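You operate a simulated robot arm through the tools that you are given. There is no shell and no other tool.

You are at the controls of a simulated robot arm. One attempt, no reset.

## Task
Start the bolting station: white switch on, blue driver's air on and set by the card, fan on 1.
Fine: the white switch works the lamp strip; the fan over the torque meter; leave the other fan.

The check looks at the end state, three seconds after you hand in, the way a careful person would. Anything else that was tipped, shoved, dropped, spilled or broken makes it a failure.

## Robot
A 7-joint arm with a two-finger parallel gripper, fixed in place. Base frame: the origin is on the floor under the middle of its stand, x ahead of it, y to its left, z up. Units: m, degrees, N and s.
It reaches about 0.91 m from its shoulder. Its first joint turns from -166.0 to 166.0 degrees. Payload 3.43 kg.
The TCP is the grasp point between the finger pads, 0.03 m short of the fingertips. In the tool frame z runs along the fingers and y along their closing line. Largest opening 0.094 m; finger width 0.028, thickness 0.01; the body of the gripper, 0.05 by 0.096 m, starts 0.055 m behind the TCP.
Orientation is that of the tool frame in the base frame, as [roll, pitch, yaw] about the fixed x, y, z axes, in that order (R = Rz(yaw) Ry(pitch) Rx(roll)). With the fingers straight down and closing along the base's y, the tool's x points along the base's -x, its y along +y and its z along -z.

## Interface
- The arm moves only by the tool drive_tool. Its argument "increments" is a list of rows, each an object of numbers (a shift or turn left out is 0, a gripper value left out holds the last): "tx", "ty", "tz": the shift along the base's x, y, z in cm; "ax", "ay", "az": the turn, a rotation vector about the base's x, y, z in degrees; "gripper": the closure in counts, from 0 (fully open) to 255 (shut). In form: [{"tx": .., "ty": .., "tz": .., "ax": .., "ay": .., "az": .., "gripper": ..}, ...]. A call has 1 to 20 rows; each row is the pose to reach, as a shift and turn from the pose commanded when the call began. Each row takes 0.2 s and may step no farther than 0.05 m and 8.6 degrees from the row before; otherwise, or with a gripper value out of range, the whole call is refused. Where a pose cannot be reached the arm comes as near as it can. A force on the tool above 40 N (or 10 N above the force at the start of the call, whichever is more), or a blocked arm, ends the call early, and 0.2 s more pass. The fingers move at their own pace (about 0.045 m/s each) and stop on an object; they squeeze with about 30 N. The grip force told is the motor's: it shows also when the fingers shut on nothing. Time passes only in rows, and 0.2 s behind the last, so rows that repeat a pose let the fingers close. The reply holds the time, the measured pose of the TCP, the force on the tool along the base axes, the opening and the grip force, in the units named above and with some noise, with the torque about the TCP (base axes, N m) and any sound that the robot's microphone picked up, and new pictures: "views" is both (left out), scene, wrist or none.
- Cameras (640 x 400 px; columns grow to the right, rows downward): "scene" is fixed at [0.0504, -0.6494, 1.8392]; the picture's right is [0.69, -0.72, 0.00], its down [-0.53, -0.51, -0.67] and it looks along [0.48, 0.47, -0.74] (base axes); focal length 318 px, centre (320, 200). "wrist" rides on the gripper at [0.076, 0.014, -0.103] in the tool frame; the picture's right is [-0.18, 0.98, 0.00], its down [-0.75, -0.14, -0.64] and it looks along [-0.63, -0.12, 0.77] (tool axes); focal length 243 px, centre (320, 200).
- raise_lower(by): slides the trunk up (or, below 0, down) by that many m; the arm rides with it, the base frame stays. It gives what a move gives, with no picture.
- point_at(camera, pixels): for up to 12 pixels [column, row] of the newest picture of that camera ("zoom" is the newest enlarged one), the place [x, y, z] in the base frame of the surface seen there, good to about 0.002 m. No time passes.
- enlarge(camera, box): a new picture of the part [left, top, right, bottom] of that camera's present view, enlarged. No time passes.
- job_done(): hands the job in; it is judged then, once.

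Open the gripper and draw the arm clear of the work before you hand the job in, unless the task says otherwise.

The tools are called after "Call:" by a JSON object that holds its "fn" and its "kwargs". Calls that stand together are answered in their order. drive_tool: Moves the arm, as the interface text tells. Its arguments: {"type":"object","properties":{"increments":{"type":"array"},"views":{"type":"string","enum":["both","scene","wrist","none"]}},"required":["increments"]} The other tools are called the same way: raise_lower (by) moves the trunk up or down; point_at (camera, pixels) gives the place of the surface under pixels of a picture; enlarge (camera, box) takes an enlarged picture of a part of a camera's view; job_done () hands the job in.

At the start:

```text
clock: 0.0
ee_pos: [0.2752, -0.3457, 1.5726]
tool_rot: [179.9, 0.0, 180.0]
wrist_force: [0.0, 0.0, 0.1]
ft_torque: [-0.02, 0.03, -0.02]
finger_gap: 0.0939
finger_force: 0.1
trunk travel left (down, up): [-0.587, 0.023]
```

scene: 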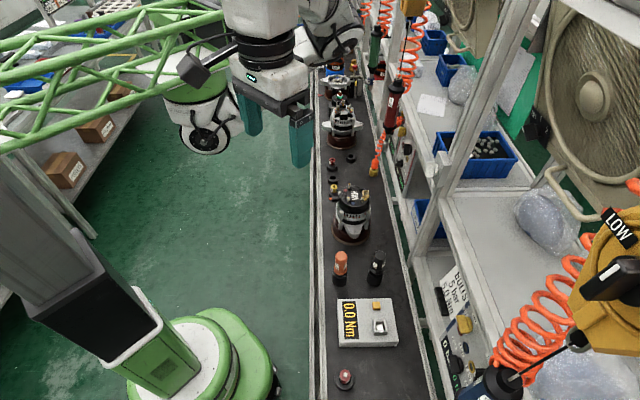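
wrist: 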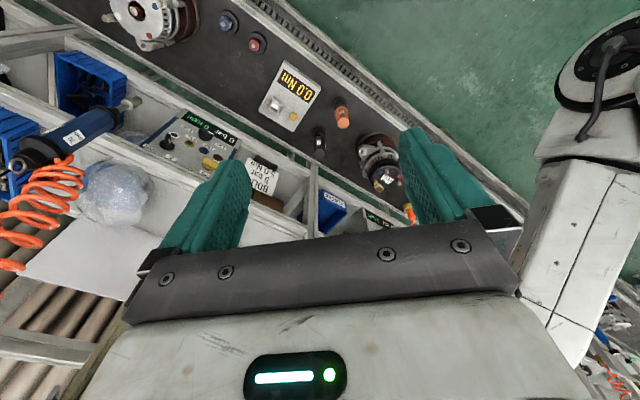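

The scene shows a card near (455,290), a control panel around (455,340), and a fan at right with an orange/yellow thing labelled "LOW". I'll enlarge several regions to find the white switch, blue driver's air panel and fans.

Call:
{"fn": "enlarge", "kwargs": {"camera": "scene", "box": [400, 240, 640, 400]}}

Call:
{"fn": "enlarge", "kwargs": {"camera": "scene", "box": [360, 0, 640, 175]}}

Call:
{"fn": "enlarge", "kwargs": {"camera": "wrist", "box": [80, 60, 400, 260]}}

Call:
{"fn": "enlarge", "kwargs": {"camera": "scene", "box": [310, 100, 470, 200]}}

```text
2.50 times, centred on (520, 320) of scene
```

zoom: 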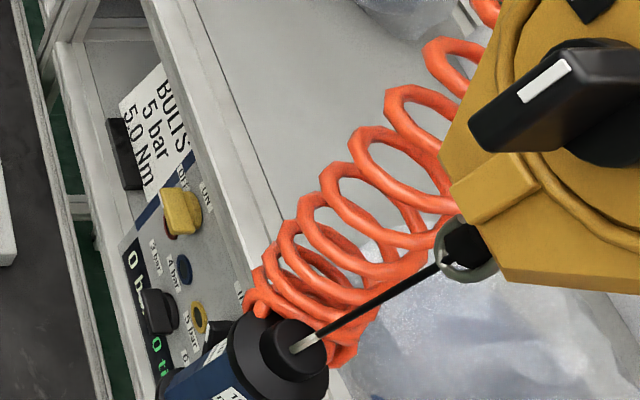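

```text
2.29 times, centred on (500, 88) of scene
```

zoom: 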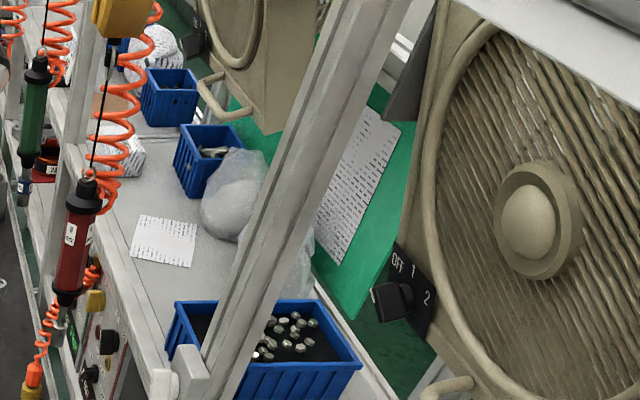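

```text
2.00 times, centred on (240, 160) of wrist
```

zoom: 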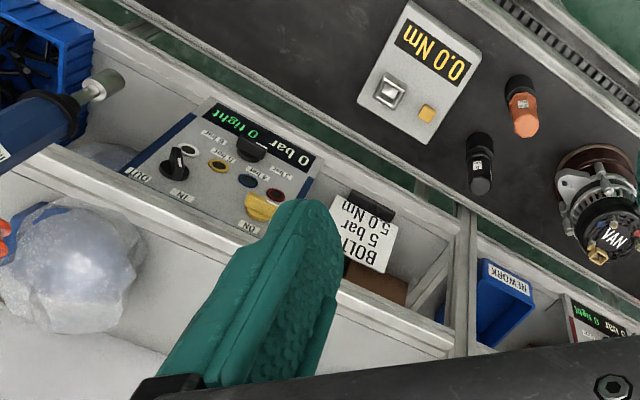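

```text
4.00 times, centred on (390, 150) of scene
```

zoom: 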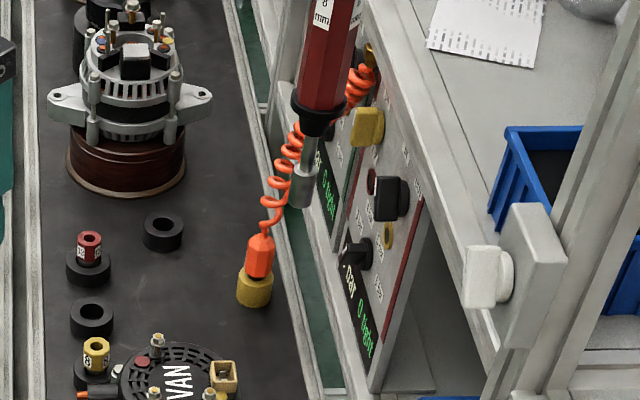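

The card reads "BOLTS 5 bar 5.0 Nm", and a blue-trimmed panel with yellow valve and coloured marks is near wrist (200,145). The white knob on a post plate is near scene (432,168). I'll get positions of these key items.

Call:
{"fn": "point_at", "kwargs": {"camera": "scene", "pixels": [[432, 169], [445, 165], [468, 322], [460, 362], [448, 305], [455, 290], [365, 320], [540, 118], [548, 130], [620, 280], [595, 90], [470, 395]]}}

Call:
{"fn": "point_at", "kwargs": {"camera": "wrist", "pixels": [[168, 140], [185, 130], [189, 142], [203, 150], [217, 157], [205, 135], [210, 163], [155, 145], [212, 140], [285, 95], [260, 175], [90, 120]]}}

Call:
{"fn": "enlarge", "kwargs": {"camera": "wrist", "box": [130, 100, 258, 180]}}

Call:
{"fn": "enlarge", "kwargs": {"camera": "scene", "box": [400, 130, 480, 180]}}

Call:
{"fn": "enlarge", "kwargs": {"camera": "scene", "box": [512, 90, 592, 140]}}

Call:
{"fn": "enlarge", "kwargs": {"camera": "scene", "box": [420, 300, 580, 400]}}

```text
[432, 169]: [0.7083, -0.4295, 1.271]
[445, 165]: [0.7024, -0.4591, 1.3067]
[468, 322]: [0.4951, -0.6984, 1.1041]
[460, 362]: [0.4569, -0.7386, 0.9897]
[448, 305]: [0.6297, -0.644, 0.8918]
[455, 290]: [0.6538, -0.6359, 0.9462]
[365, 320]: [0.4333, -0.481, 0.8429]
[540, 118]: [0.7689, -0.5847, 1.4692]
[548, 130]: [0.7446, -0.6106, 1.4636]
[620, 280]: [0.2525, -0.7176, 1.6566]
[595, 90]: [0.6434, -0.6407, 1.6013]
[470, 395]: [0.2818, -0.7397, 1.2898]
```

```text
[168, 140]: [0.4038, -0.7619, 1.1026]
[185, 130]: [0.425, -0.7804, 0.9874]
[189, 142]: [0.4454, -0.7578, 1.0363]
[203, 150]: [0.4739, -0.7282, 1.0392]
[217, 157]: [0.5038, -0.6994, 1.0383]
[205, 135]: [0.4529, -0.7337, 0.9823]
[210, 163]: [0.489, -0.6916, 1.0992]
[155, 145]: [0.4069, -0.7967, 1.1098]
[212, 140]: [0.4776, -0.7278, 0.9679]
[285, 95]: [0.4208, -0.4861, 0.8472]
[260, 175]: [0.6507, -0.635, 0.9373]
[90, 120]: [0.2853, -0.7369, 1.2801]
```

```text
5.00 times, centred on (194, 140) of wrist
```

zoom: 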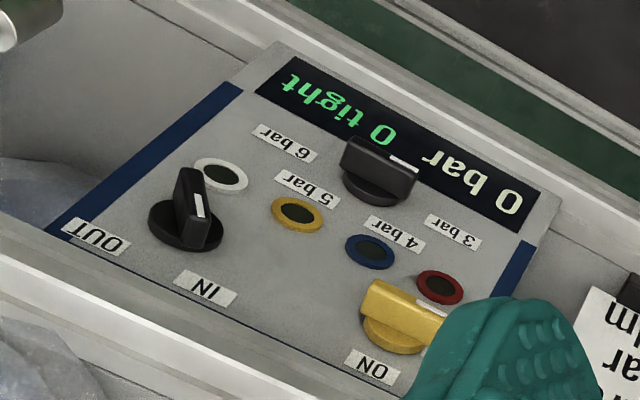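

```text
8.00 times, centred on (440, 155) of scene
```

zoom: 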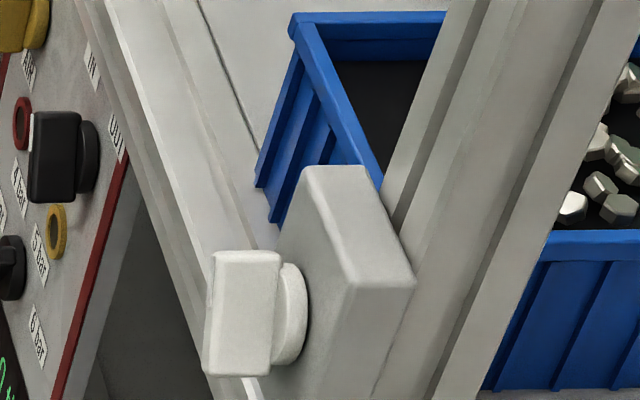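

```text
8.00 times, centred on (552, 115) of scene
```

zoom: 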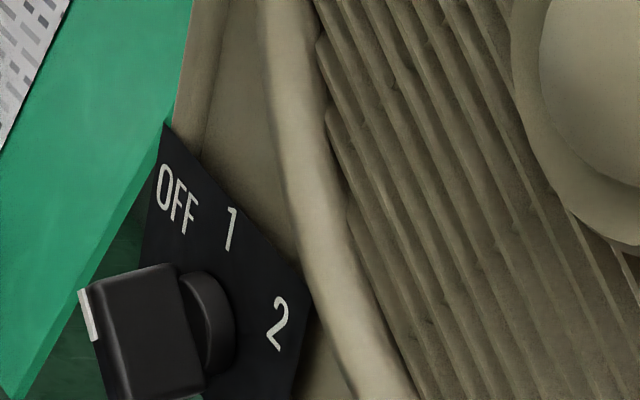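

```text
4.00 times, centred on (500, 350) of scene
```

zoom: 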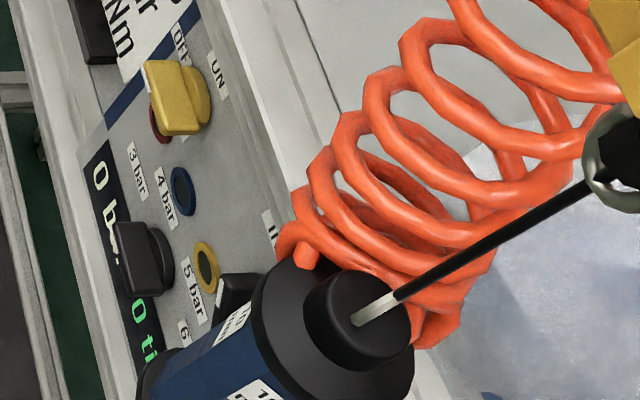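

The panel has a yellow OFF/ON knob, a black pressure knob (3/4/5/6 bar) and an IN/OUT knob. I'll query more points on the fan plate, switch plate and panel to get their orientations.

Call:
{"fn": "point_at", "kwargs": {"camera": "scene", "pixels": [[531, 131], [533, 113], [541, 118], [547, 131], [524, 128], [430, 163], [428, 175], [446, 155], [444, 168], [438, 178], [428, 168], [433, 174]]}}

Call:
{"fn": "enlarge", "kwargs": {"camera": "wrist", "box": [130, 100, 258, 180]}}

Call:
{"fn": "point_at", "kwargs": {"camera": "zoom", "pixels": [[285, 60], [530, 200], [95, 235], [345, 250], [455, 260], [375, 175], [415, 165], [185, 205], [200, 205], [400, 310], [372, 365], [180, 270]]}}

```text
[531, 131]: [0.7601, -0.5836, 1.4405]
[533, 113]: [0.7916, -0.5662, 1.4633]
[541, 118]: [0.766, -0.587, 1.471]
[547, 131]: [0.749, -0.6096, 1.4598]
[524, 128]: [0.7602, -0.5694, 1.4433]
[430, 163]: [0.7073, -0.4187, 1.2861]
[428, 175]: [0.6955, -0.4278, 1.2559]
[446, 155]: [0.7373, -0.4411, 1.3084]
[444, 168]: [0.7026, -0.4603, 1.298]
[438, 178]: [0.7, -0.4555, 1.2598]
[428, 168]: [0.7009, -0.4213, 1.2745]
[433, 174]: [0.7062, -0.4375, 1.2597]
```

```text
5.00 times, centred on (194, 140) of wrist
```

zoom: 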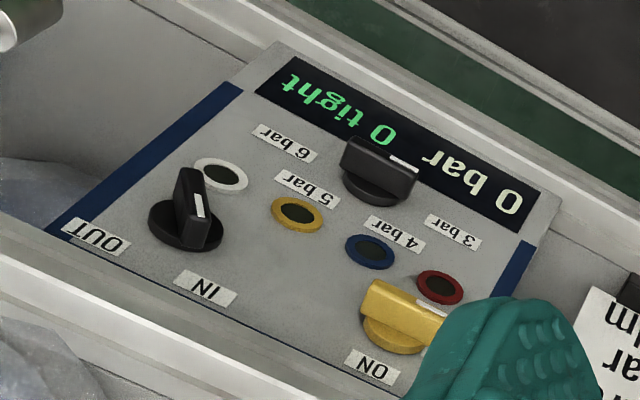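

```text
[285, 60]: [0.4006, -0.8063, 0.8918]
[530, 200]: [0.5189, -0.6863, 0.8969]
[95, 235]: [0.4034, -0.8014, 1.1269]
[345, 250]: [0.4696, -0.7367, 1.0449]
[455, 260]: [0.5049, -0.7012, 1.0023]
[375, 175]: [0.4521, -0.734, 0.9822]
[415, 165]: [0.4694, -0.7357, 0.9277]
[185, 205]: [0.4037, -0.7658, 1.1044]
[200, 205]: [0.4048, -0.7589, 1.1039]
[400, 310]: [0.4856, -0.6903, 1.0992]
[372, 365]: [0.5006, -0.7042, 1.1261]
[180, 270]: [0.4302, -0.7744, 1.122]
```

The bench runs at 45°, with panels facing direction (-0.707, 0.707, 0). Let me look at details: red panel for reference, driver bottom, other cards, and the lamp strip.

Call:
{"fn": "enlarge", "kwargs": {"camera": "scene", "box": [370, 110, 450, 160]}}

Call:
{"fn": "enlarge", "kwargs": {"camera": "scene", "box": [400, 155, 464, 195]}}

Call:
{"fn": "enlarge", "kwargs": {"camera": "scene", "box": [310, 40, 470, 140]}}

Call:
{"fn": "enlarge", "kwargs": {"camera": "scene", "box": [400, 0, 560, 100]}}

Call:
{"fn": "enlarge", "kwargs": {"camera": "wrist", "box": [0, 80, 160, 180]}}

Call:
{"fn": "enlarge", "kwargs": {"camera": "wrist", "box": [230, 140, 390, 240]}}

```text
8.00 times, centred on (410, 135) of scene
```

zoom: 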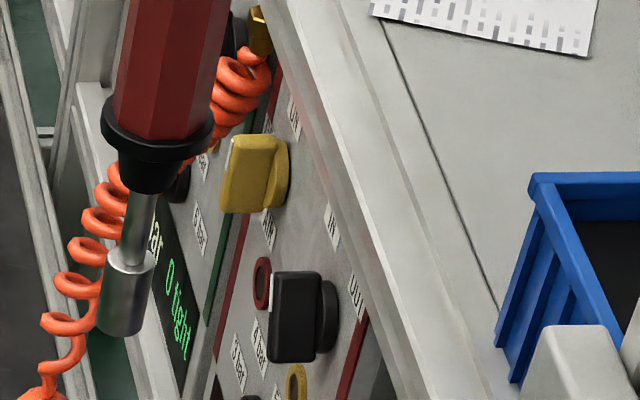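

```text
10.00 times, centred on (432, 175) of scene
```

zoom: 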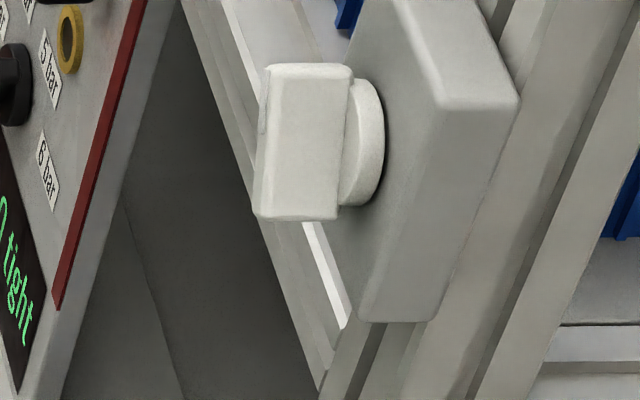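

```text
4.00 times, centred on (390, 90) of scene
```

zoom: 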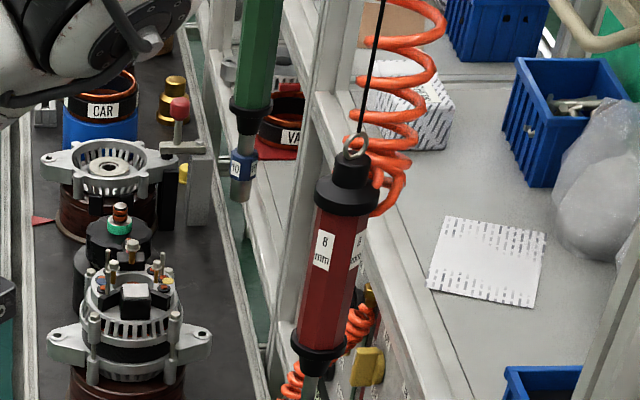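

```text
4.00 times, centred on (480, 50) of scene
```

zoom: 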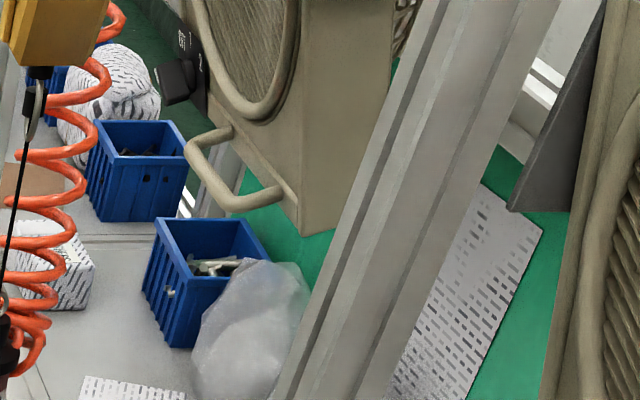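

```text
4.00 times, centred on (80, 130) of wrist
```

zoom: 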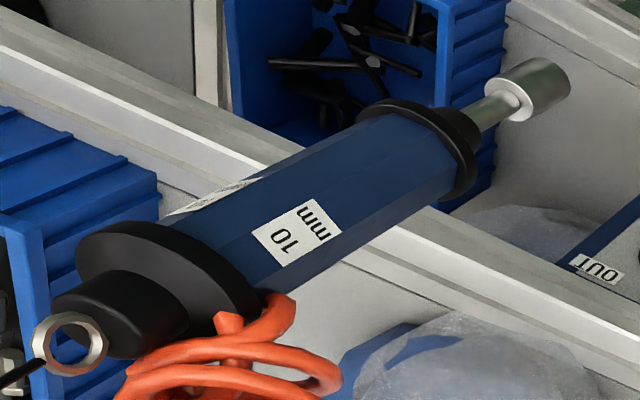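

```text
4.00 times, centred on (310, 190) of wrist
```

zoom: 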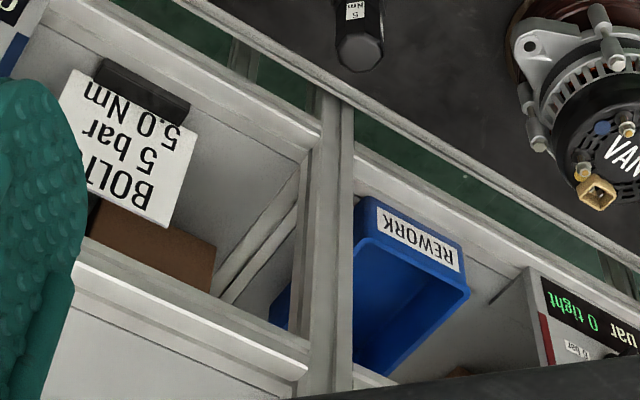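

I'll query the robot's own visible parts (shoulder-looking joint near (205,120)) and the driver's tip to plan clearances.

Call:
{"fn": "point_at", "kwargs": {"camera": "scene", "pixels": [[205, 135], [190, 80], [270, 10], [280, 50], [330, 40], [60, 250], [120, 330], [205, 345], [590, 5], [420, 20], [590, 130], [505, 120]]}}

Call:
{"fn": "point_at", "kwargs": {"camera": "wrist", "pixels": [[132, 102], [110, 113], [30, 155], [20, 165], [610, 60], [580, 180], [110, 195], [50, 180], [155, 155], [75, 85]]}}

```text
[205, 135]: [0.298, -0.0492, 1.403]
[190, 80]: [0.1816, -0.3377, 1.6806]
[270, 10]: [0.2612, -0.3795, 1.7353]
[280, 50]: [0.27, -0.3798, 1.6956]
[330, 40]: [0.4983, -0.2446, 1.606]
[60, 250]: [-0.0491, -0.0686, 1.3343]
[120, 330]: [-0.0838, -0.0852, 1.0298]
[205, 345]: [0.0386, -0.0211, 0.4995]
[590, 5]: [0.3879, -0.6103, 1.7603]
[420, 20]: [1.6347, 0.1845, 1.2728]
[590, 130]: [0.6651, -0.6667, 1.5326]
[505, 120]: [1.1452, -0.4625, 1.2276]
```

```text
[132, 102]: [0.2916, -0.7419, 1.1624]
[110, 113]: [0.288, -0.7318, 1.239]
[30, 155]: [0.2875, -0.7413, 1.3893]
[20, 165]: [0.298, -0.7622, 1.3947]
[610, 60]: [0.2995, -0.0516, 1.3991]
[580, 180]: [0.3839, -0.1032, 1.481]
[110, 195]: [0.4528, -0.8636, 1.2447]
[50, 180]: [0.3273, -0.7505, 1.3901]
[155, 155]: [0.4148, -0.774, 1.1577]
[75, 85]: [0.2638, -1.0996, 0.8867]
```

Readings show the arm's links near (0.30,-0.05,1.40) and the driver tip at (0.29,-0.74,1.16), clear of the first move. I'll yaw the tool -45° so it squares to the bench, moving slightly forward along the bench normal.

Call:
{"fn": "drive_tool", "kwargs": {"increments": [{"az": -8}, {"az": -16}, {"az": -24}, {"az": -32}, {"az": -40}, {"az": -45}]}}

Call:
{"fn": "point_at", "kwargs": {"camera": "scene", "pixels": [[395, 90], [384, 140], [470, 150], [560, 185]]}}

```text
clock: 1.4
ee_pos: [0.2764, -0.3457, 1.5732]
tool_rot: [179.9, -0.3, 134.9]
wrist_force: [0.0, 0.6, -0.1]
ft_torque: [-0.03, 0.01, -0.04]
finger_gap: 0.094
finger_force: 0.1
trunk travel left (down, up): [-0.587, 0.023]
```

scene: 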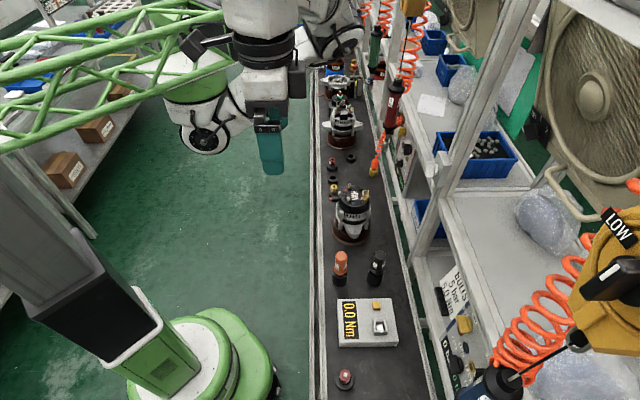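
wrist: 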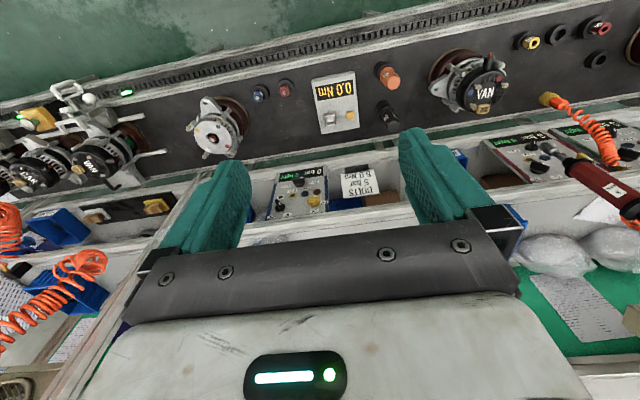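

```text
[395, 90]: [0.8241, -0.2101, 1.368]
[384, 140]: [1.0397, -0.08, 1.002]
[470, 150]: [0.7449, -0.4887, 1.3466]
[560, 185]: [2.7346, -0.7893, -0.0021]
```

The wrist view confirms the tool is now square to the bench, and the near fan (centre s≈0) sits directly over the torque meter at (335,95 wrist). Next I tilt the fingers 50° forward and move toward the white switch / fan knob area to look.

Call:
{"fn": "drive_tool", "kwargs": {"increments": [{"tx": 3.3, "ty": 0.1, "tz": -2.5, "ax": -5, "ay": -5}, {"tx": 6.6, "ty": 0.2, "tz": -5, "ax": -10, "ay": -10}, {"tx": 9.9, "ty": 0.3, "tz": -7.5, "ax": -15, "ay": -15}, {"tx": 13.2, "ty": 0.4, "tz": -10, "ax": -20, "ay": -20}, {"tx": 16.5, "ty": 0.5, "tz": -12.5, "ax": -25, "ay": -25}, {"tx": 19.8, "ty": 0.6, "tz": -15, "ax": -30, "ay": -30}, {"tx": 23.3, "ty": 0.7, "tz": -17.3, "ax": -35.36, "ay": -35.36}]}}

```text
clock: 3.0
ee_pos: [0.5446, -0.3805, 1.4166]
tool_rot: [179.3, 48.9, 136.4]
wrist_force: [0.2, 0.0, 0.8]
ft_torque: [-0.01, 0.03, -0.01]
finger_gap: 0.094
finger_force: 0.0
out of reach, approached as far as the arm can: row 6, 7
trunk travel left (down, up): [-0.587, 0.023]
```

scene: 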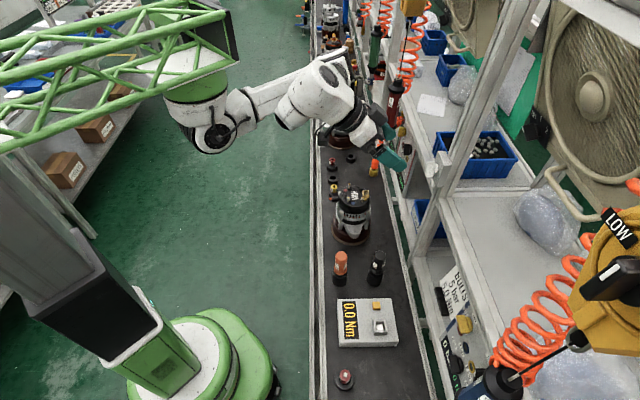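
wrist: 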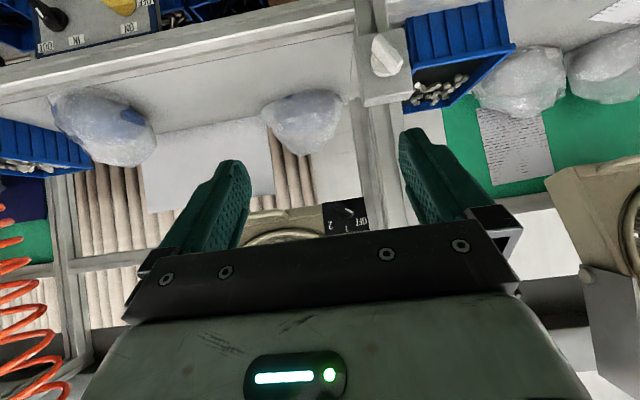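

The arm folded to its limit and settled at (0.545,-0.381,1.417). The wrist view now shows the white switch at (388,55) and fan plate at (345,215); I'll enlarge both.

Call:
{"fn": "enlarge", "kwargs": {"camera": "wrist", "box": [340, 10, 436, 70]}}

Call:
{"fn": "enlarge", "kwargs": {"camera": "wrist", "box": [300, 190, 396, 250]}}

Call:
{"fn": "point_at", "kwargs": {"camera": "wrist", "pixels": [[388, 50], [378, 65], [400, 45], [375, 95], [410, 90], [370, 30], [345, 212], [360, 230], [330, 230], [335, 203], [368, 203]]}}

```text
6.67 times, centred on (388, 40) of wrist
```

zoom: 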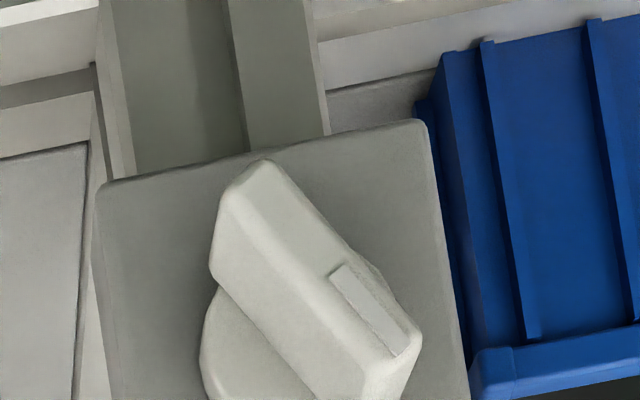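

```text
6.67 times, centred on (348, 220) of wrist
```

zoom: 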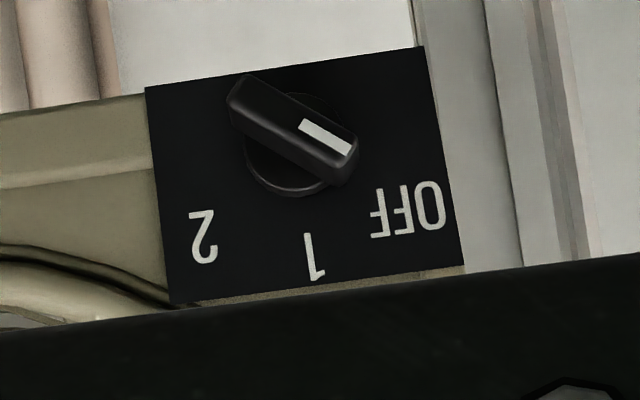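

```text
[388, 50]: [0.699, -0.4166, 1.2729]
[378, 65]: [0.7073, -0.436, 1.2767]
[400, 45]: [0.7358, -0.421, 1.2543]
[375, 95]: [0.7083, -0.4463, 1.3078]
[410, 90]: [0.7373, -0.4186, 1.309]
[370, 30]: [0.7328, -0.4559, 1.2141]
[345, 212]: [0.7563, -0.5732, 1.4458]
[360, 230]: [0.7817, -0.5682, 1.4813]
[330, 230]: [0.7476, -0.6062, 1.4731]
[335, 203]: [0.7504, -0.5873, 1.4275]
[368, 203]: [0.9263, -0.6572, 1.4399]
```

The fan knob mark points to OFF (45° upper-left seen from front), with 1 at top; the white switch's mark also points upper-left. I need the post's geometry beside the fan plate for clearance, so I'll query those points.

Call:
{"fn": "point_at", "kwargs": {"camera": "wrist", "pixels": [[372, 120], [385, 120], [398, 120], [372, 160], [385, 160], [398, 160], [380, 195], [390, 195], [405, 215], [395, 130], [365, 130], [378, 215]]}}

Call:
{"fn": "point_at", "kwargs": {"camera": "scene", "pixels": [[480, 120], [495, 120], [505, 70], [515, 70], [500, 60], [565, 195], [575, 205], [560, 60], [545, 90], [560, 140], [590, 20], [520, 30]]}}

Call:
{"fn": "enlarge", "kwargs": {"camera": "wrist", "box": [250, 60, 490, 210]}}

```text
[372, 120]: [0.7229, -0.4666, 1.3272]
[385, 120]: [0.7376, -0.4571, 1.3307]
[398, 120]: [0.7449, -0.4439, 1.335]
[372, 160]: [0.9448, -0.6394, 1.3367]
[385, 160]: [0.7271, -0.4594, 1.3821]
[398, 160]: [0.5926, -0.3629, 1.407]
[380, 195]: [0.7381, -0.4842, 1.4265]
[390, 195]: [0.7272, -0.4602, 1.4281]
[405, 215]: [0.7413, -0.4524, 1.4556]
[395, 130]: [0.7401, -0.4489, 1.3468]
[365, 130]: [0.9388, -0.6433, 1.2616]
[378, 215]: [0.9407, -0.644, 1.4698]
```

```text
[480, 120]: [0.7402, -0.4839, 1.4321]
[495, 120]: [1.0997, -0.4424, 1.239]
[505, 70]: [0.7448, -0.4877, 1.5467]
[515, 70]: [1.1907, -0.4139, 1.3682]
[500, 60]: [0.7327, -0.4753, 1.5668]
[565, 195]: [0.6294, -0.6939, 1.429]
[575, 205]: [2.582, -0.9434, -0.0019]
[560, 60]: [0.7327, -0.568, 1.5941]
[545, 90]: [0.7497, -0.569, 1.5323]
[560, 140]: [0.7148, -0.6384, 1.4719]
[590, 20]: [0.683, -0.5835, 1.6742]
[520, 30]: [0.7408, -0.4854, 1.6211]
```

```text
2.67 times, centred on (370, 135) of wrist
```

zoom: 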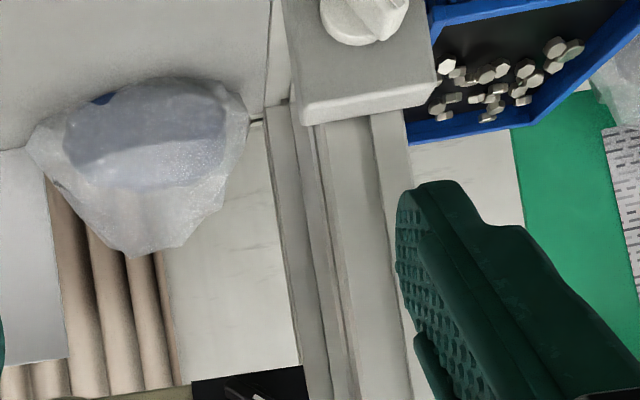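

The post spans s≈0.181–0.215, d≥0.84, so the fan knob (s≈0.127) leaves a small margin; I'll do the white switch first. I bring the fingers horizontal in front of the white switch (about 9 cm off its face) for a closer look.

Call:
{"fn": "drive_tool", "kwargs": {"increments": [{"tx": 2.0, "ty": 0.3, "tz": -2.8, "ax": -5.6, "ay": -5.6}, {"tx": 4.0, "ty": 0.6, "tz": -5.6, "ax": -11.2, "ay": -11.2}, {"tx": 6.0, "ty": 0.9, "tz": -8.4, "ax": -16.8, "ay": -16.8}, {"tx": 8.0, "ty": 1.2, "tz": -11.2, "ax": -22.4, "ay": -22.4}, {"tx": 10.0, "ty": 1.5, "tz": -13.6, "ax": -28.28, "ay": -28.28}]}}

```text
clock: 4.2
ee_pos: [0.605, -0.3987, 1.3526]
tool_rot: [-179.9, 69.6, 135.1]
wrist_force: [-0.5, 0.3, -0.1]
ft_torque: [0.01, 0.05, 0.03]
finger_gap: 0.0938
finger_force: 0.0
out of reach, approached as far as the arm can: row 1, 2, 3, 4, 5
trunk travel left (down, up): [-0.587, 0.023]
```

scene: 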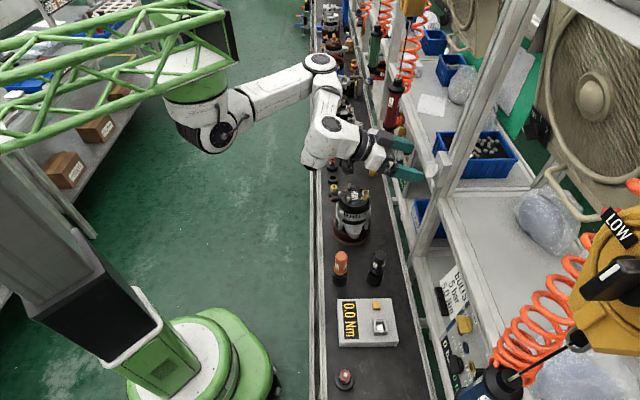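
wrist: 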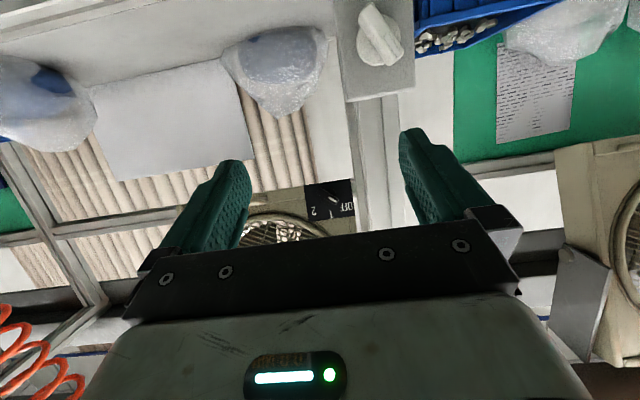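

The arm is folding to a joint limit near the bench. Let me locate its shoulder, elbow and wrist from the scene picture to understand the configuration.

Call:
{"fn": "point_at", "kwargs": {"camera": "scene", "pixels": [[215, 135], [225, 110], [260, 95], [320, 65], [325, 100], [325, 130], [320, 160], [345, 150], [372, 155], [400, 145], [408, 172], [195, 90]]}}

Call:
{"fn": "enlarge", "kwargs": {"camera": "scene", "box": [140, 30, 460, 230]}}

```text
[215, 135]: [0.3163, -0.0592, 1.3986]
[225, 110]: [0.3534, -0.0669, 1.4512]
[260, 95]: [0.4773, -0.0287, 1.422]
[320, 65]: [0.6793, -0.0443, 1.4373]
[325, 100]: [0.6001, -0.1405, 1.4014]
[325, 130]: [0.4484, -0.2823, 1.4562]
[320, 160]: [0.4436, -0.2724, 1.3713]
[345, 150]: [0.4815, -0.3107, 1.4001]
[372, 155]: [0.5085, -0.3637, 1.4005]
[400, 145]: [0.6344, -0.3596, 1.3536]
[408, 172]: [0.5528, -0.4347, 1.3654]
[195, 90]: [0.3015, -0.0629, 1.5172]
```

```text
2.00 times, centred on (300, 130) of scene
```

zoom: 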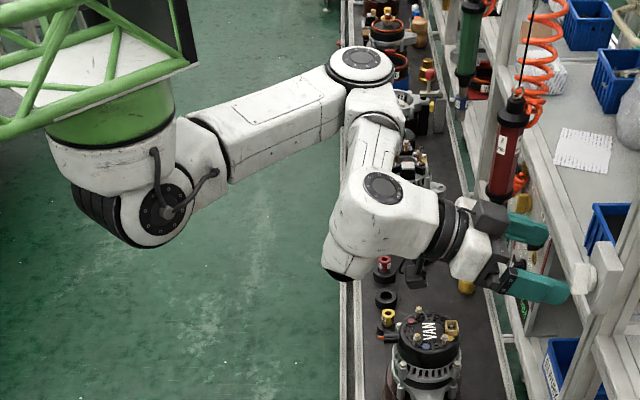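

The arm hangs from the boom with shoulder near (0.30,0,1.40), so poses close in are fold-limited while working poses (farther) are fine. I'll enlarge the current wrist view of the white switch (378,40) and get its points.

Call:
{"fn": "enlarge", "kwargs": {"camera": "wrist", "box": [330, 0, 426, 60]}}

Call:
{"fn": "point_at", "kwargs": {"camera": "zoom", "pixels": [[250, 40], [330, 180], [430, 400], [400, 330], [290, 110], [355, 245], [200, 230], [300, 430], [120, 300], [500, 300], [500, 100], [260, 300]]}}

```text
6.67 times, centred on (378, 30) of wrist
```

zoom: 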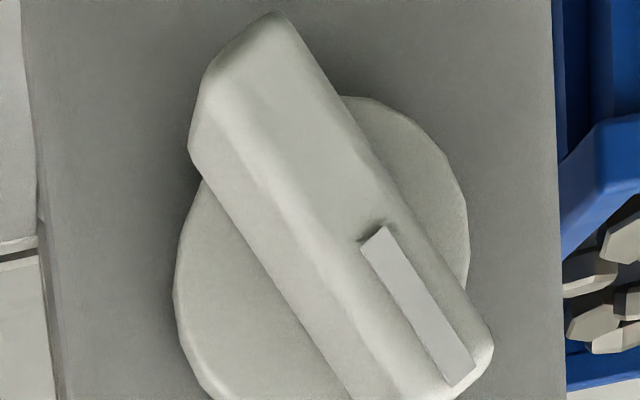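

```text
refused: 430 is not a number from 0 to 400
```

The white bar's raised mark points to lower right in this inverted view (upper-left from the front); no labels on the plate. I'll get precise points along the bar and disc.

Call:
{"fn": "point_at", "kwargs": {"camera": "zoom", "pixels": [[265, 25], [330, 130], [478, 340], [450, 370], [240, 80], [330, 230], [440, 395], [200, 230], [440, 180], [120, 300], [510, 250], [510, 80]]}}

Call:
{"fn": "enlarge", "kwargs": {"camera": "scene", "box": [400, 140, 480, 190]}}

```text
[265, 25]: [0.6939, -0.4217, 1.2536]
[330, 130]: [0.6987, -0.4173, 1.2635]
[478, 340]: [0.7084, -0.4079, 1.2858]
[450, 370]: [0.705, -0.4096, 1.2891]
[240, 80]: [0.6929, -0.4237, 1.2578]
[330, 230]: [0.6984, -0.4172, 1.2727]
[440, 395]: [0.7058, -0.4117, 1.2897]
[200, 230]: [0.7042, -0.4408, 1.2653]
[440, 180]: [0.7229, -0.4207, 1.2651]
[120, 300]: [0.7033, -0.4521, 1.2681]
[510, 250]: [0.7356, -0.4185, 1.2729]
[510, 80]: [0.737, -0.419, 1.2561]
```

```text
8.00 times, centred on (440, 165) of scene
```

zoom: 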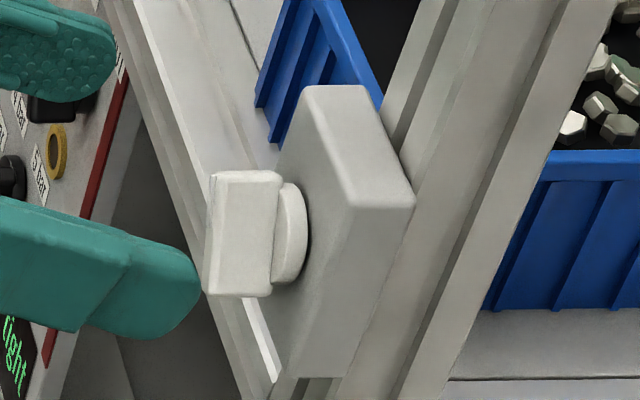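

The white knob's axis is at about s=0.2005, z=1.2715, bar front d=0.789, inclined 31° from vertical. I'll move 5 cm along the bench normal without picture to learn what pose the controller treats as commanded.

Call:
{"fn": "drive_tool", "kwargs": {"increments": [{"tx": 1.75, "ty": -1.75}, {"tx": 3.5, "ty": -3.5}], "views": "wrist"}}

```text
clock: 4.8
ee_pos: [0.6397, -0.4328, 1.3532]
tool_rot: [-179.9, 69.6, 135.2]
wrist_force: [-0.1, 0.0, 0.1]
ft_torque: [-0.01, 0.01, -0.02]
finger_gap: 0.0942
finger_force: 0.1
trunk travel left (down, up): [-0.587, 0.023]
```

wrist: 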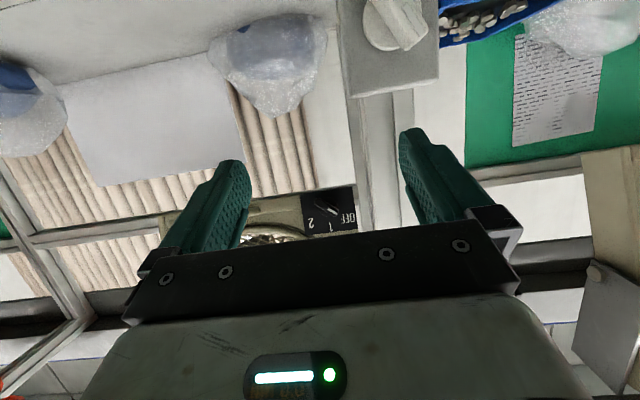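

The controller bases increments on the achieved pose. Now I move in front of the white knob: fingers horizontal, rolled -31° to match the bar, TCP at d=0.745 (tips ~1.4 cm short of the bar).

Call:
{"fn": "drive_tool", "kwargs": {"increments": [{"tx": 0.58, "ty": 0.96, "tz": -1.63, "ax": -7.15, "ay": 1.52, "az": 1.1}, {"tx": 1.16, "ty": 1.91, "tz": -3.27, "ax": -14.3, "ay": 3.05, "az": 2.21}, {"tx": 1.73, "ty": 2.87, "tz": -4.9, "ax": -21.45, "ay": 4.57, "az": 3.31}, {"tx": 2.31, "ty": 3.82, "tz": -6.54, "ax": -28.6, "ay": 6.09, "az": 4.42}, {"tx": 2.89, "ty": 4.78, "tz": -8.17, "ax": -35.75, "ay": 7.615, "az": 5.52}]}}

```text
clock: 6.0
ee_pos: [0.5592, -0.4602, 1.2913]
tool_rot: [-99.3, 73.0, -139.0]
wrist_force: [0.3, 1.1, -5.7]
ft_torque: [-0.44, -0.21, -0.12]
finger_gap: 0.0939
finger_force: 0.1
out of reach, approached as far as the arm can: row 1, 2, 3, 4, 5
trunk travel left (down, up): [-0.587, 0.023]
```

scene: 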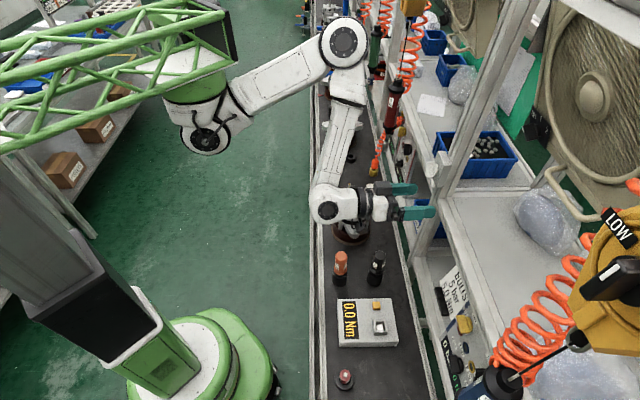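
wrist: 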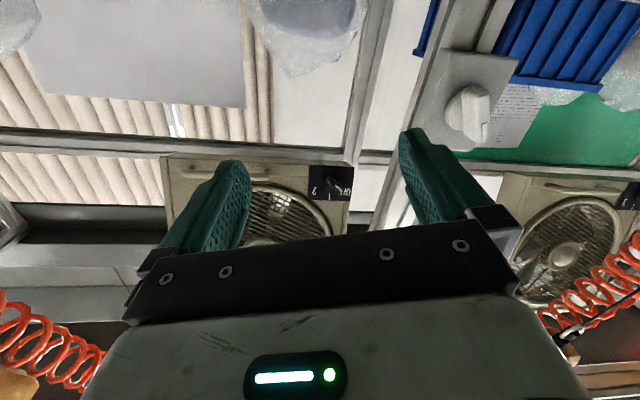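

The arm stopped short at s≈0.07, d≈0.72 with a small -5.7 N z reading. I'll hold still one step and check whether that is a contact or just motion noise.

Call:
{"fn": "drive_tool", "kwargs": {"increments": [{"tx": 0}], "views": "none"}}

Call:
{"fn": "enlarge", "kwargs": {"camera": "scene", "box": [150, 0, 470, 250]}}

Call:
{"fn": "point_at", "kwargs": {"camera": "scene", "pixels": [[345, 42], [330, 100], [325, 150], [325, 205], [350, 205], [375, 205], [235, 100], [290, 75], [200, 137]]}}

```text
clock: 6.4
ee_pos: [0.5619, -0.4604, 1.2909]
tool_rot: [-94.7, 58.6, -134.1]
wrist_force: [-0.2, 0.6, -0.2]
ft_torque: [-0.02, -0.01, 0.0]
finger_gap: 0.0939
finger_force: 0.0
trunk travel left (down, up): [-0.587, 0.023]
```

```text
1.60 times, centred on (310, 125) of scene
```

zoom: 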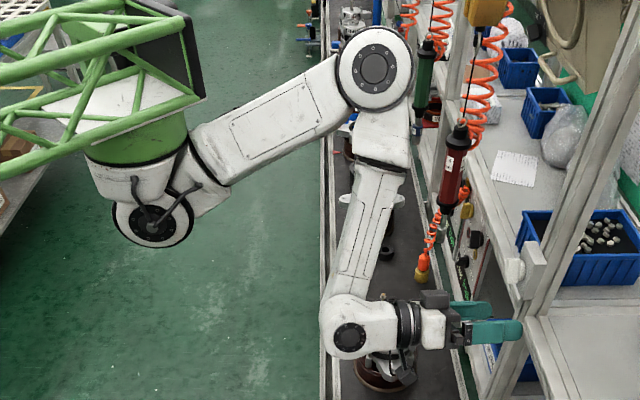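

```text
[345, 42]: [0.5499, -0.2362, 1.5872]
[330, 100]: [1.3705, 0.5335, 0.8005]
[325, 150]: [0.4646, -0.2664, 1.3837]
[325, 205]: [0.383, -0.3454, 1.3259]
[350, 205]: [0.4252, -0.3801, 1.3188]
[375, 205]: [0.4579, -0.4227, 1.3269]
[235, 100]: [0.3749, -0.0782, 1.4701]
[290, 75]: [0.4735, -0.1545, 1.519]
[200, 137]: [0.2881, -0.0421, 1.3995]
```

No contact: force is back to zero and the orientation has settled (fingers horizontal, rolled -31°). The arm's elbow has swung up, so I'll try small steps leftward along the bench from here to see if the pose can now follow.

Call:
{"fn": "drive_tool", "kwargs": {"increments": [{"tx": 1.4, "ty": 1.4}, {"tx": 2.8, "ty": 2.8}, {"tx": 2.8, "ty": 2.8}], "views": "scene"}}

```text
clock: 7.2
ee_pos: [0.5629, -0.4492, 1.2889]
tool_rot: [-95.3, 59.0, -134.1]
wrist_force: [-0.3, 0.2, 0.3]
ft_torque: [0.0, 0.0, 0.01]
finger_gap: 0.0942
finger_force: 0.0
out of reach, approached as far as the arm can: row 1, 2, 3
trunk travel left (down, up): [-0.587, 0.023]
```

scene: 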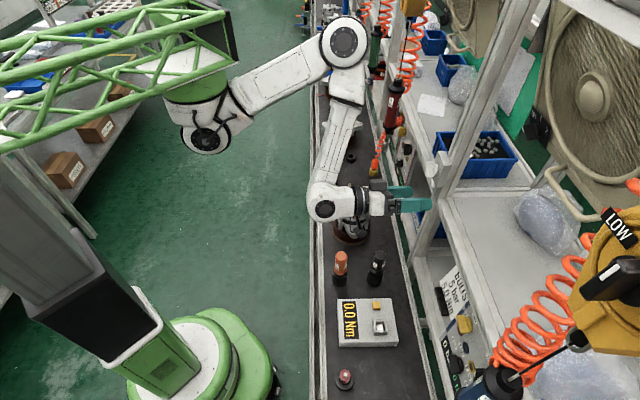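

Still blocked by a joint limit. Before changing trunk height, I'll query the heights of objects on the conveyor and the shelf edge under the arm.

Call:
{"fn": "point_at", "kwargs": {"camera": "scene", "pixels": [[350, 228], [341, 258], [377, 256], [338, 160], [375, 165], [333, 165], [350, 157], [319, 250], [400, 250], [425, 300], [415, 215], [380, 315]]}}

Call:
{"fn": "enlarge", "kwargs": {"camera": "scene", "box": [300, 130, 460, 250]}}

```text
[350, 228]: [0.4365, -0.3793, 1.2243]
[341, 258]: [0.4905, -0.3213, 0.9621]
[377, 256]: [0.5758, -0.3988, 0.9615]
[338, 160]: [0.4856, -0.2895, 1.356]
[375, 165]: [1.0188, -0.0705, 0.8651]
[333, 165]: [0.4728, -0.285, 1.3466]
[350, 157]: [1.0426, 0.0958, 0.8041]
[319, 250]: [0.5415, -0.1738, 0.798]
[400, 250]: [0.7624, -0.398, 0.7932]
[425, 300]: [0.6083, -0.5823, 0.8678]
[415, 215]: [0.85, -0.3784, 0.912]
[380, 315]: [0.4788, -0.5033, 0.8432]
```

```text
3.33 times, centred on (380, 190) of scene
```

zoom: 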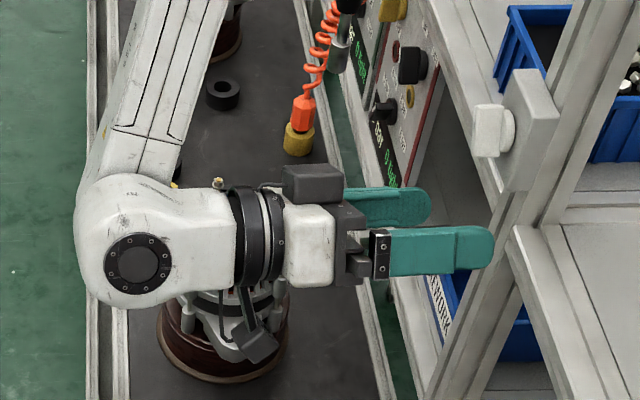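

Bottles stand to z≈0.96 near s=0.12, so I keep high. The fan knob lies farther out where the arm has room, so I'll do it first: move to a standoff 6 cm from the fan knob, rolled -45° to the bar and tilted 15° along it, gripper narrowed to ~45 mm.

Call:
{"fn": "drive_tool", "kwargs": {"increments": [{"tx": 2.55, "ty": -1.69, "tz": 2.71, "ax": -4, "ay": -0.3, "az": 0.84, "gripper": 133}, {"tx": 5.11, "ty": -3.38, "tz": 5.42, "ax": -8, "ay": -0.6, "az": 1.68}, {"tx": 7.66, "ty": -5.06, "tz": 8.13, "ax": -12, "ay": -0.9, "az": 2.52}, {"tx": 10.2, "ty": -6.75, "tz": 10.84, "ax": -16, "ay": -1.2, "az": 3.36}, {"tx": 12.77, "ty": -8.44, "tz": 13.55, "ax": -20, "ay": -1.48, "az": 4.2}, {"tx": 12.77, "ty": -8.44, "tz": 13.55, "ax": -20, "ay": -1.48, "az": 4.2}]}}

```text
clock: 8.6
ee_pos: [0.669, -0.5715, 1.4155]
tool_rot: [-76.6, 42.7, -112.9]
wrist_force: [-0.8, 0.5, -0.2]
ft_torque: [-0.02, -0.01, 0.03]
finger_gap: 0.045
finger_force: 0.0
out of reach, approached as far as the arm can: row 1, 2, 3, 4, 5, 6
trunk travel left (down, up): [-0.587, 0.023]
```

scene: 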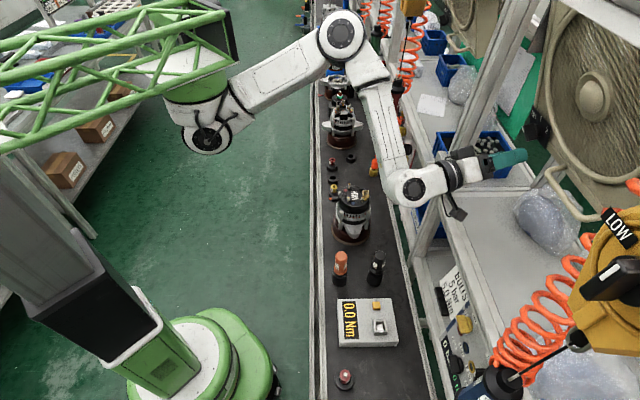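
wrist: 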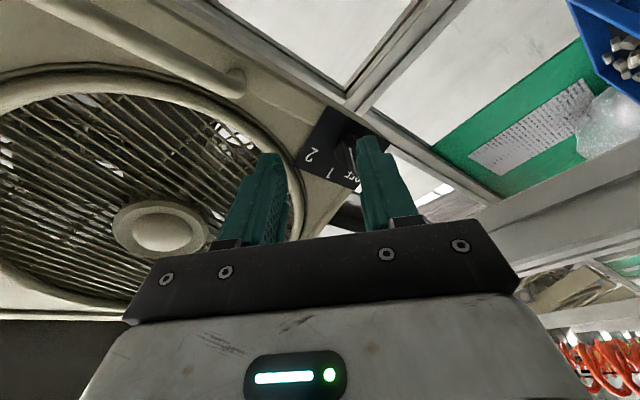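

The orientation is as wanted but the TCP is 4 cm right of target (s=0.069). Let me query the arm's joints again to identify which joint is limiting.

Call:
{"fn": "point_at", "kwargs": {"camera": "scene", "pixels": [[342, 33], [385, 110], [412, 187], [440, 180], [465, 165], [240, 95], [300, 60], [360, 60], [395, 150], [210, 138]]}}

Call:
{"fn": "enlarge", "kwargs": {"camera": "scene", "box": [160, 0, 560, 250]}}

```text
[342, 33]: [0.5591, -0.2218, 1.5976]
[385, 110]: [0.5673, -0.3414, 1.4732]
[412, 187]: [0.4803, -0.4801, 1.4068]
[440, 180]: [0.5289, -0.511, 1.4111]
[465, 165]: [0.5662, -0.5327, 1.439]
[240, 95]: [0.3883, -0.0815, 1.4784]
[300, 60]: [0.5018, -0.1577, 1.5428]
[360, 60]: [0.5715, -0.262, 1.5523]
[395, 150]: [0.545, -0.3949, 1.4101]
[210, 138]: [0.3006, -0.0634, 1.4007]
```

```text
1.60 times, centred on (360, 125) of scene
```

zoom: 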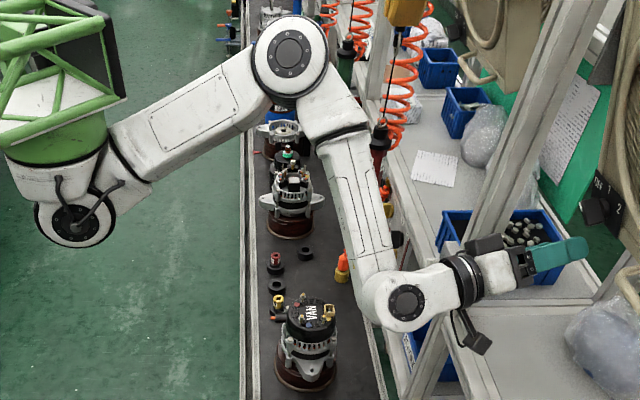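

Elbow and wrist angles look mid-range, so the arm appears stuck in an elbow-up posture at a shoulder limit. I'll back off and return to the earlier comfortable orientation (fingers 20° below horizontal, no roll) at s≈0.10, d≈0.80, to let the elbow swing sideways again.

Call:
{"fn": "drive_tool", "kwargs": {"increments": [{"tx": -3, "ty": 3}, {"tx": -3.0, "ty": 3.7, "tz": 0.1, "ax": 7.76, "ay": -1.03, "az": -2.3}, {"tx": -3.0, "ty": 4.4, "tz": 0.2, "ax": 15.5, "ay": -2.06, "az": -4.6}, {"tx": -3.1, "ty": 5.1, "tz": 0.3, "ax": 23.3, "ay": -3.09, "az": -6.9}, {"tx": -3.1, "ty": 5.8, "tz": 0.3, "ax": 31.0, "ay": -4.1, "az": -9.2}, {"tx": -3.2, "ty": 6.5, "tz": 0.4, "ax": 38.8, "ay": -5.14, "az": -11.5}, {"tx": -3.2, "ty": 7.1, "tz": 0.4, "ax": 46.5, "ay": -6.17, "az": -13.8}, {"tx": -3.26, "ty": 7.65, "tz": 0.45, "ax": 54.3, "ay": -7.2, "az": -16.1}, {"tx": -3.26, "ty": 7.65, "tz": 0.45, "ax": 54.3, "ay": -7.2, "az": -16.1}]}}

```text
clock: 10.6
ee_pos: [0.6356, -0.4952, 1.4267]
tool_rot: [-175.7, 69.1, 135.9]
wrist_force: [-0.7, -0.5, -0.3]
ft_torque: [0.0, -0.04, -0.02]
finger_gap: 0.0449
finger_force: 0.0
out of reach, approached as far as the arm can: row 1, 2, 3, 4, 5
trunk travel left (down, up): [-0.587, 0.023]
```

scene: 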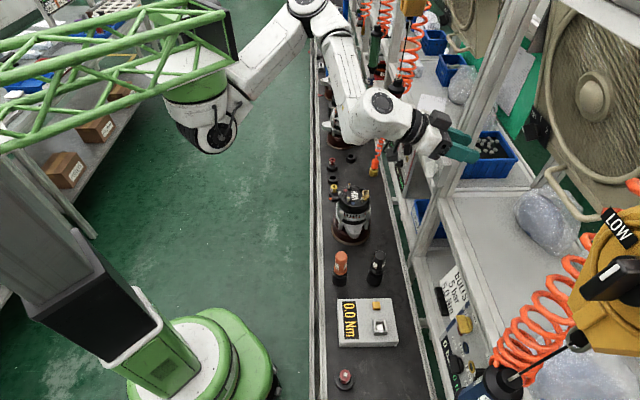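
wrist: 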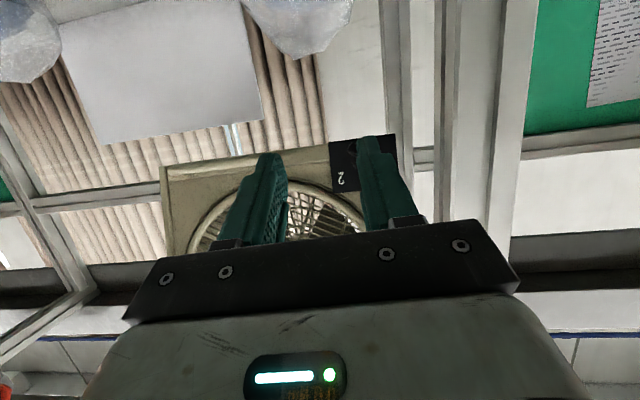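

Now the pose was reached (s≈0.10, d≈0.80, z≈1.427). Let me see where the elbow, wrist and forearm are.

Call:
{"fn": "point_at", "kwargs": {"camera": "scene", "pixels": [[308, 8], [345, 60], [382, 103], [405, 120], [230, 120], [265, 60], [215, 140], [425, 140]]}}

Call:
{"fn": "enlarge", "kwargs": {"camera": "wrist", "box": [300, 120, 428, 200]}}

```text
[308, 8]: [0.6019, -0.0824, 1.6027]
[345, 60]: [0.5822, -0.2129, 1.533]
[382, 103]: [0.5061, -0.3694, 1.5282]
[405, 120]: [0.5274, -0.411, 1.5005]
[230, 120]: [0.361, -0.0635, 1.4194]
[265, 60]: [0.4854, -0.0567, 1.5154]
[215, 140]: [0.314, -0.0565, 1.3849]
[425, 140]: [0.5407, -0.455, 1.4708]
```

```text
5.00 times, centred on (364, 160) of wrist
```

zoom: 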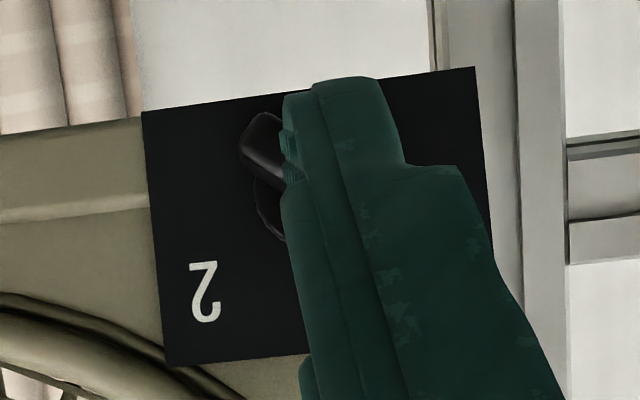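

This posture works: fingers 20° below horizontal. I'll use the closed fingertips to push the fan knob's tail from right to left; close the gripper and move to a standoff just right of the knob tail, tips ~2 cm short of its face.

Call:
{"fn": "drive_tool", "kwargs": {"increments": [{"tx": 1.96, "ty": -2.28, "tz": 0.45, "gripper": 255}, {"tx": 3.92, "ty": -4.56, "tz": 0.9}, {"tx": 5.88, "ty": -6.84, "tz": 1.33}, {"tx": 5.88, "ty": -6.84, "tz": 1.33}]}}

```text
clock: 11.6
ee_pos: [0.6954, -0.5635, 1.4419]
tool_rot: [-176.9, 69.7, 134.9]
wrist_force: [-0.1, -0.4, 0.2]
ft_torque: [0.0, 0.04, 0.03]
finger_gap: 0.0
finger_force: 30.7
trunk travel left (down, up): [-0.587, 0.023]
```

scene: 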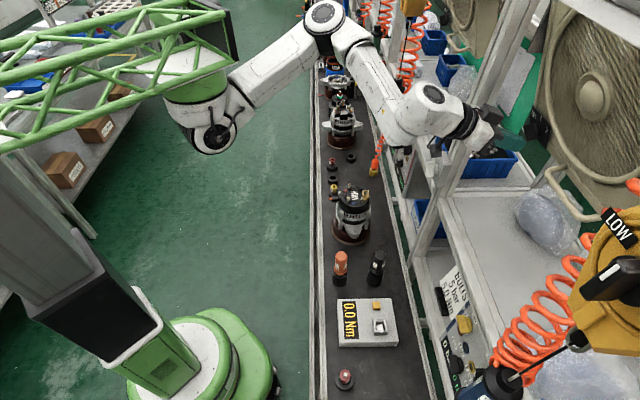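
wrist: 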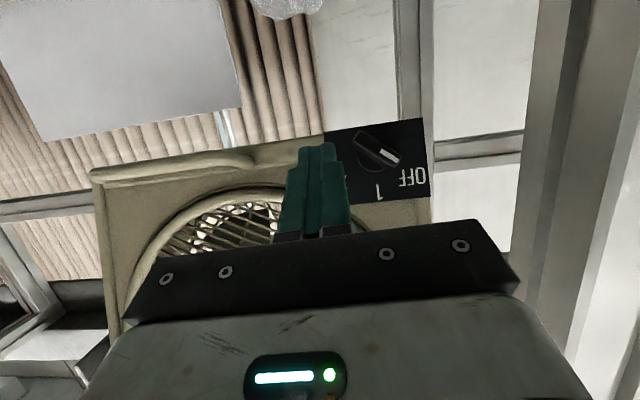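

The knob is now clearly visible at wrist (377,152), to the right of the closed fingers. I'll enlarge and measure the bar's tail, mark end, and plate.

Call:
{"fn": "enlarge", "kwargs": {"camera": "wrist", "box": [310, 110, 438, 190]}}

Call:
{"fn": "point_at", "kwargs": {"camera": "zoom", "pixels": [[240, 120], [225, 115], [395, 240], [430, 270], [340, 195], [300, 210], [270, 260], [300, 330], [520, 200], [150, 140], [330, 160], [440, 225]]}}

```text
5.00 times, centred on (374, 150) of wrist
```

zoom: 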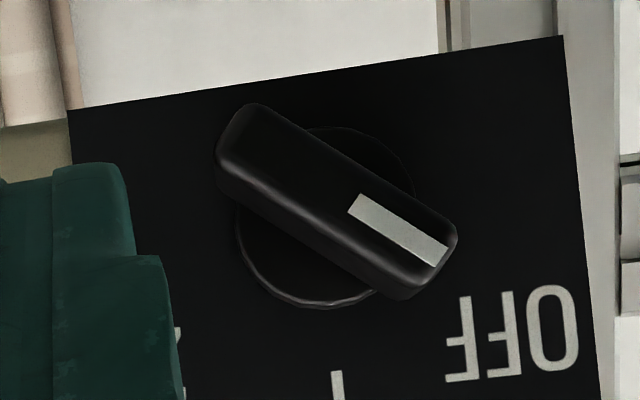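

```text
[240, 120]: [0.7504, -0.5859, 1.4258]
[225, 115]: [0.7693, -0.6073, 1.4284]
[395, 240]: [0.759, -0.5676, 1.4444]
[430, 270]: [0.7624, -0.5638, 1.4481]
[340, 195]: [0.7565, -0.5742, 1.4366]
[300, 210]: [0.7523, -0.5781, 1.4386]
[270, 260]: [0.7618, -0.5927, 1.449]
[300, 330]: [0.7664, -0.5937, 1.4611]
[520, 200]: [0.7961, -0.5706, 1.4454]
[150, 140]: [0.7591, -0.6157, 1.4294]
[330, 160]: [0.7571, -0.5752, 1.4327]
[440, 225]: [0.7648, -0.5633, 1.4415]
```

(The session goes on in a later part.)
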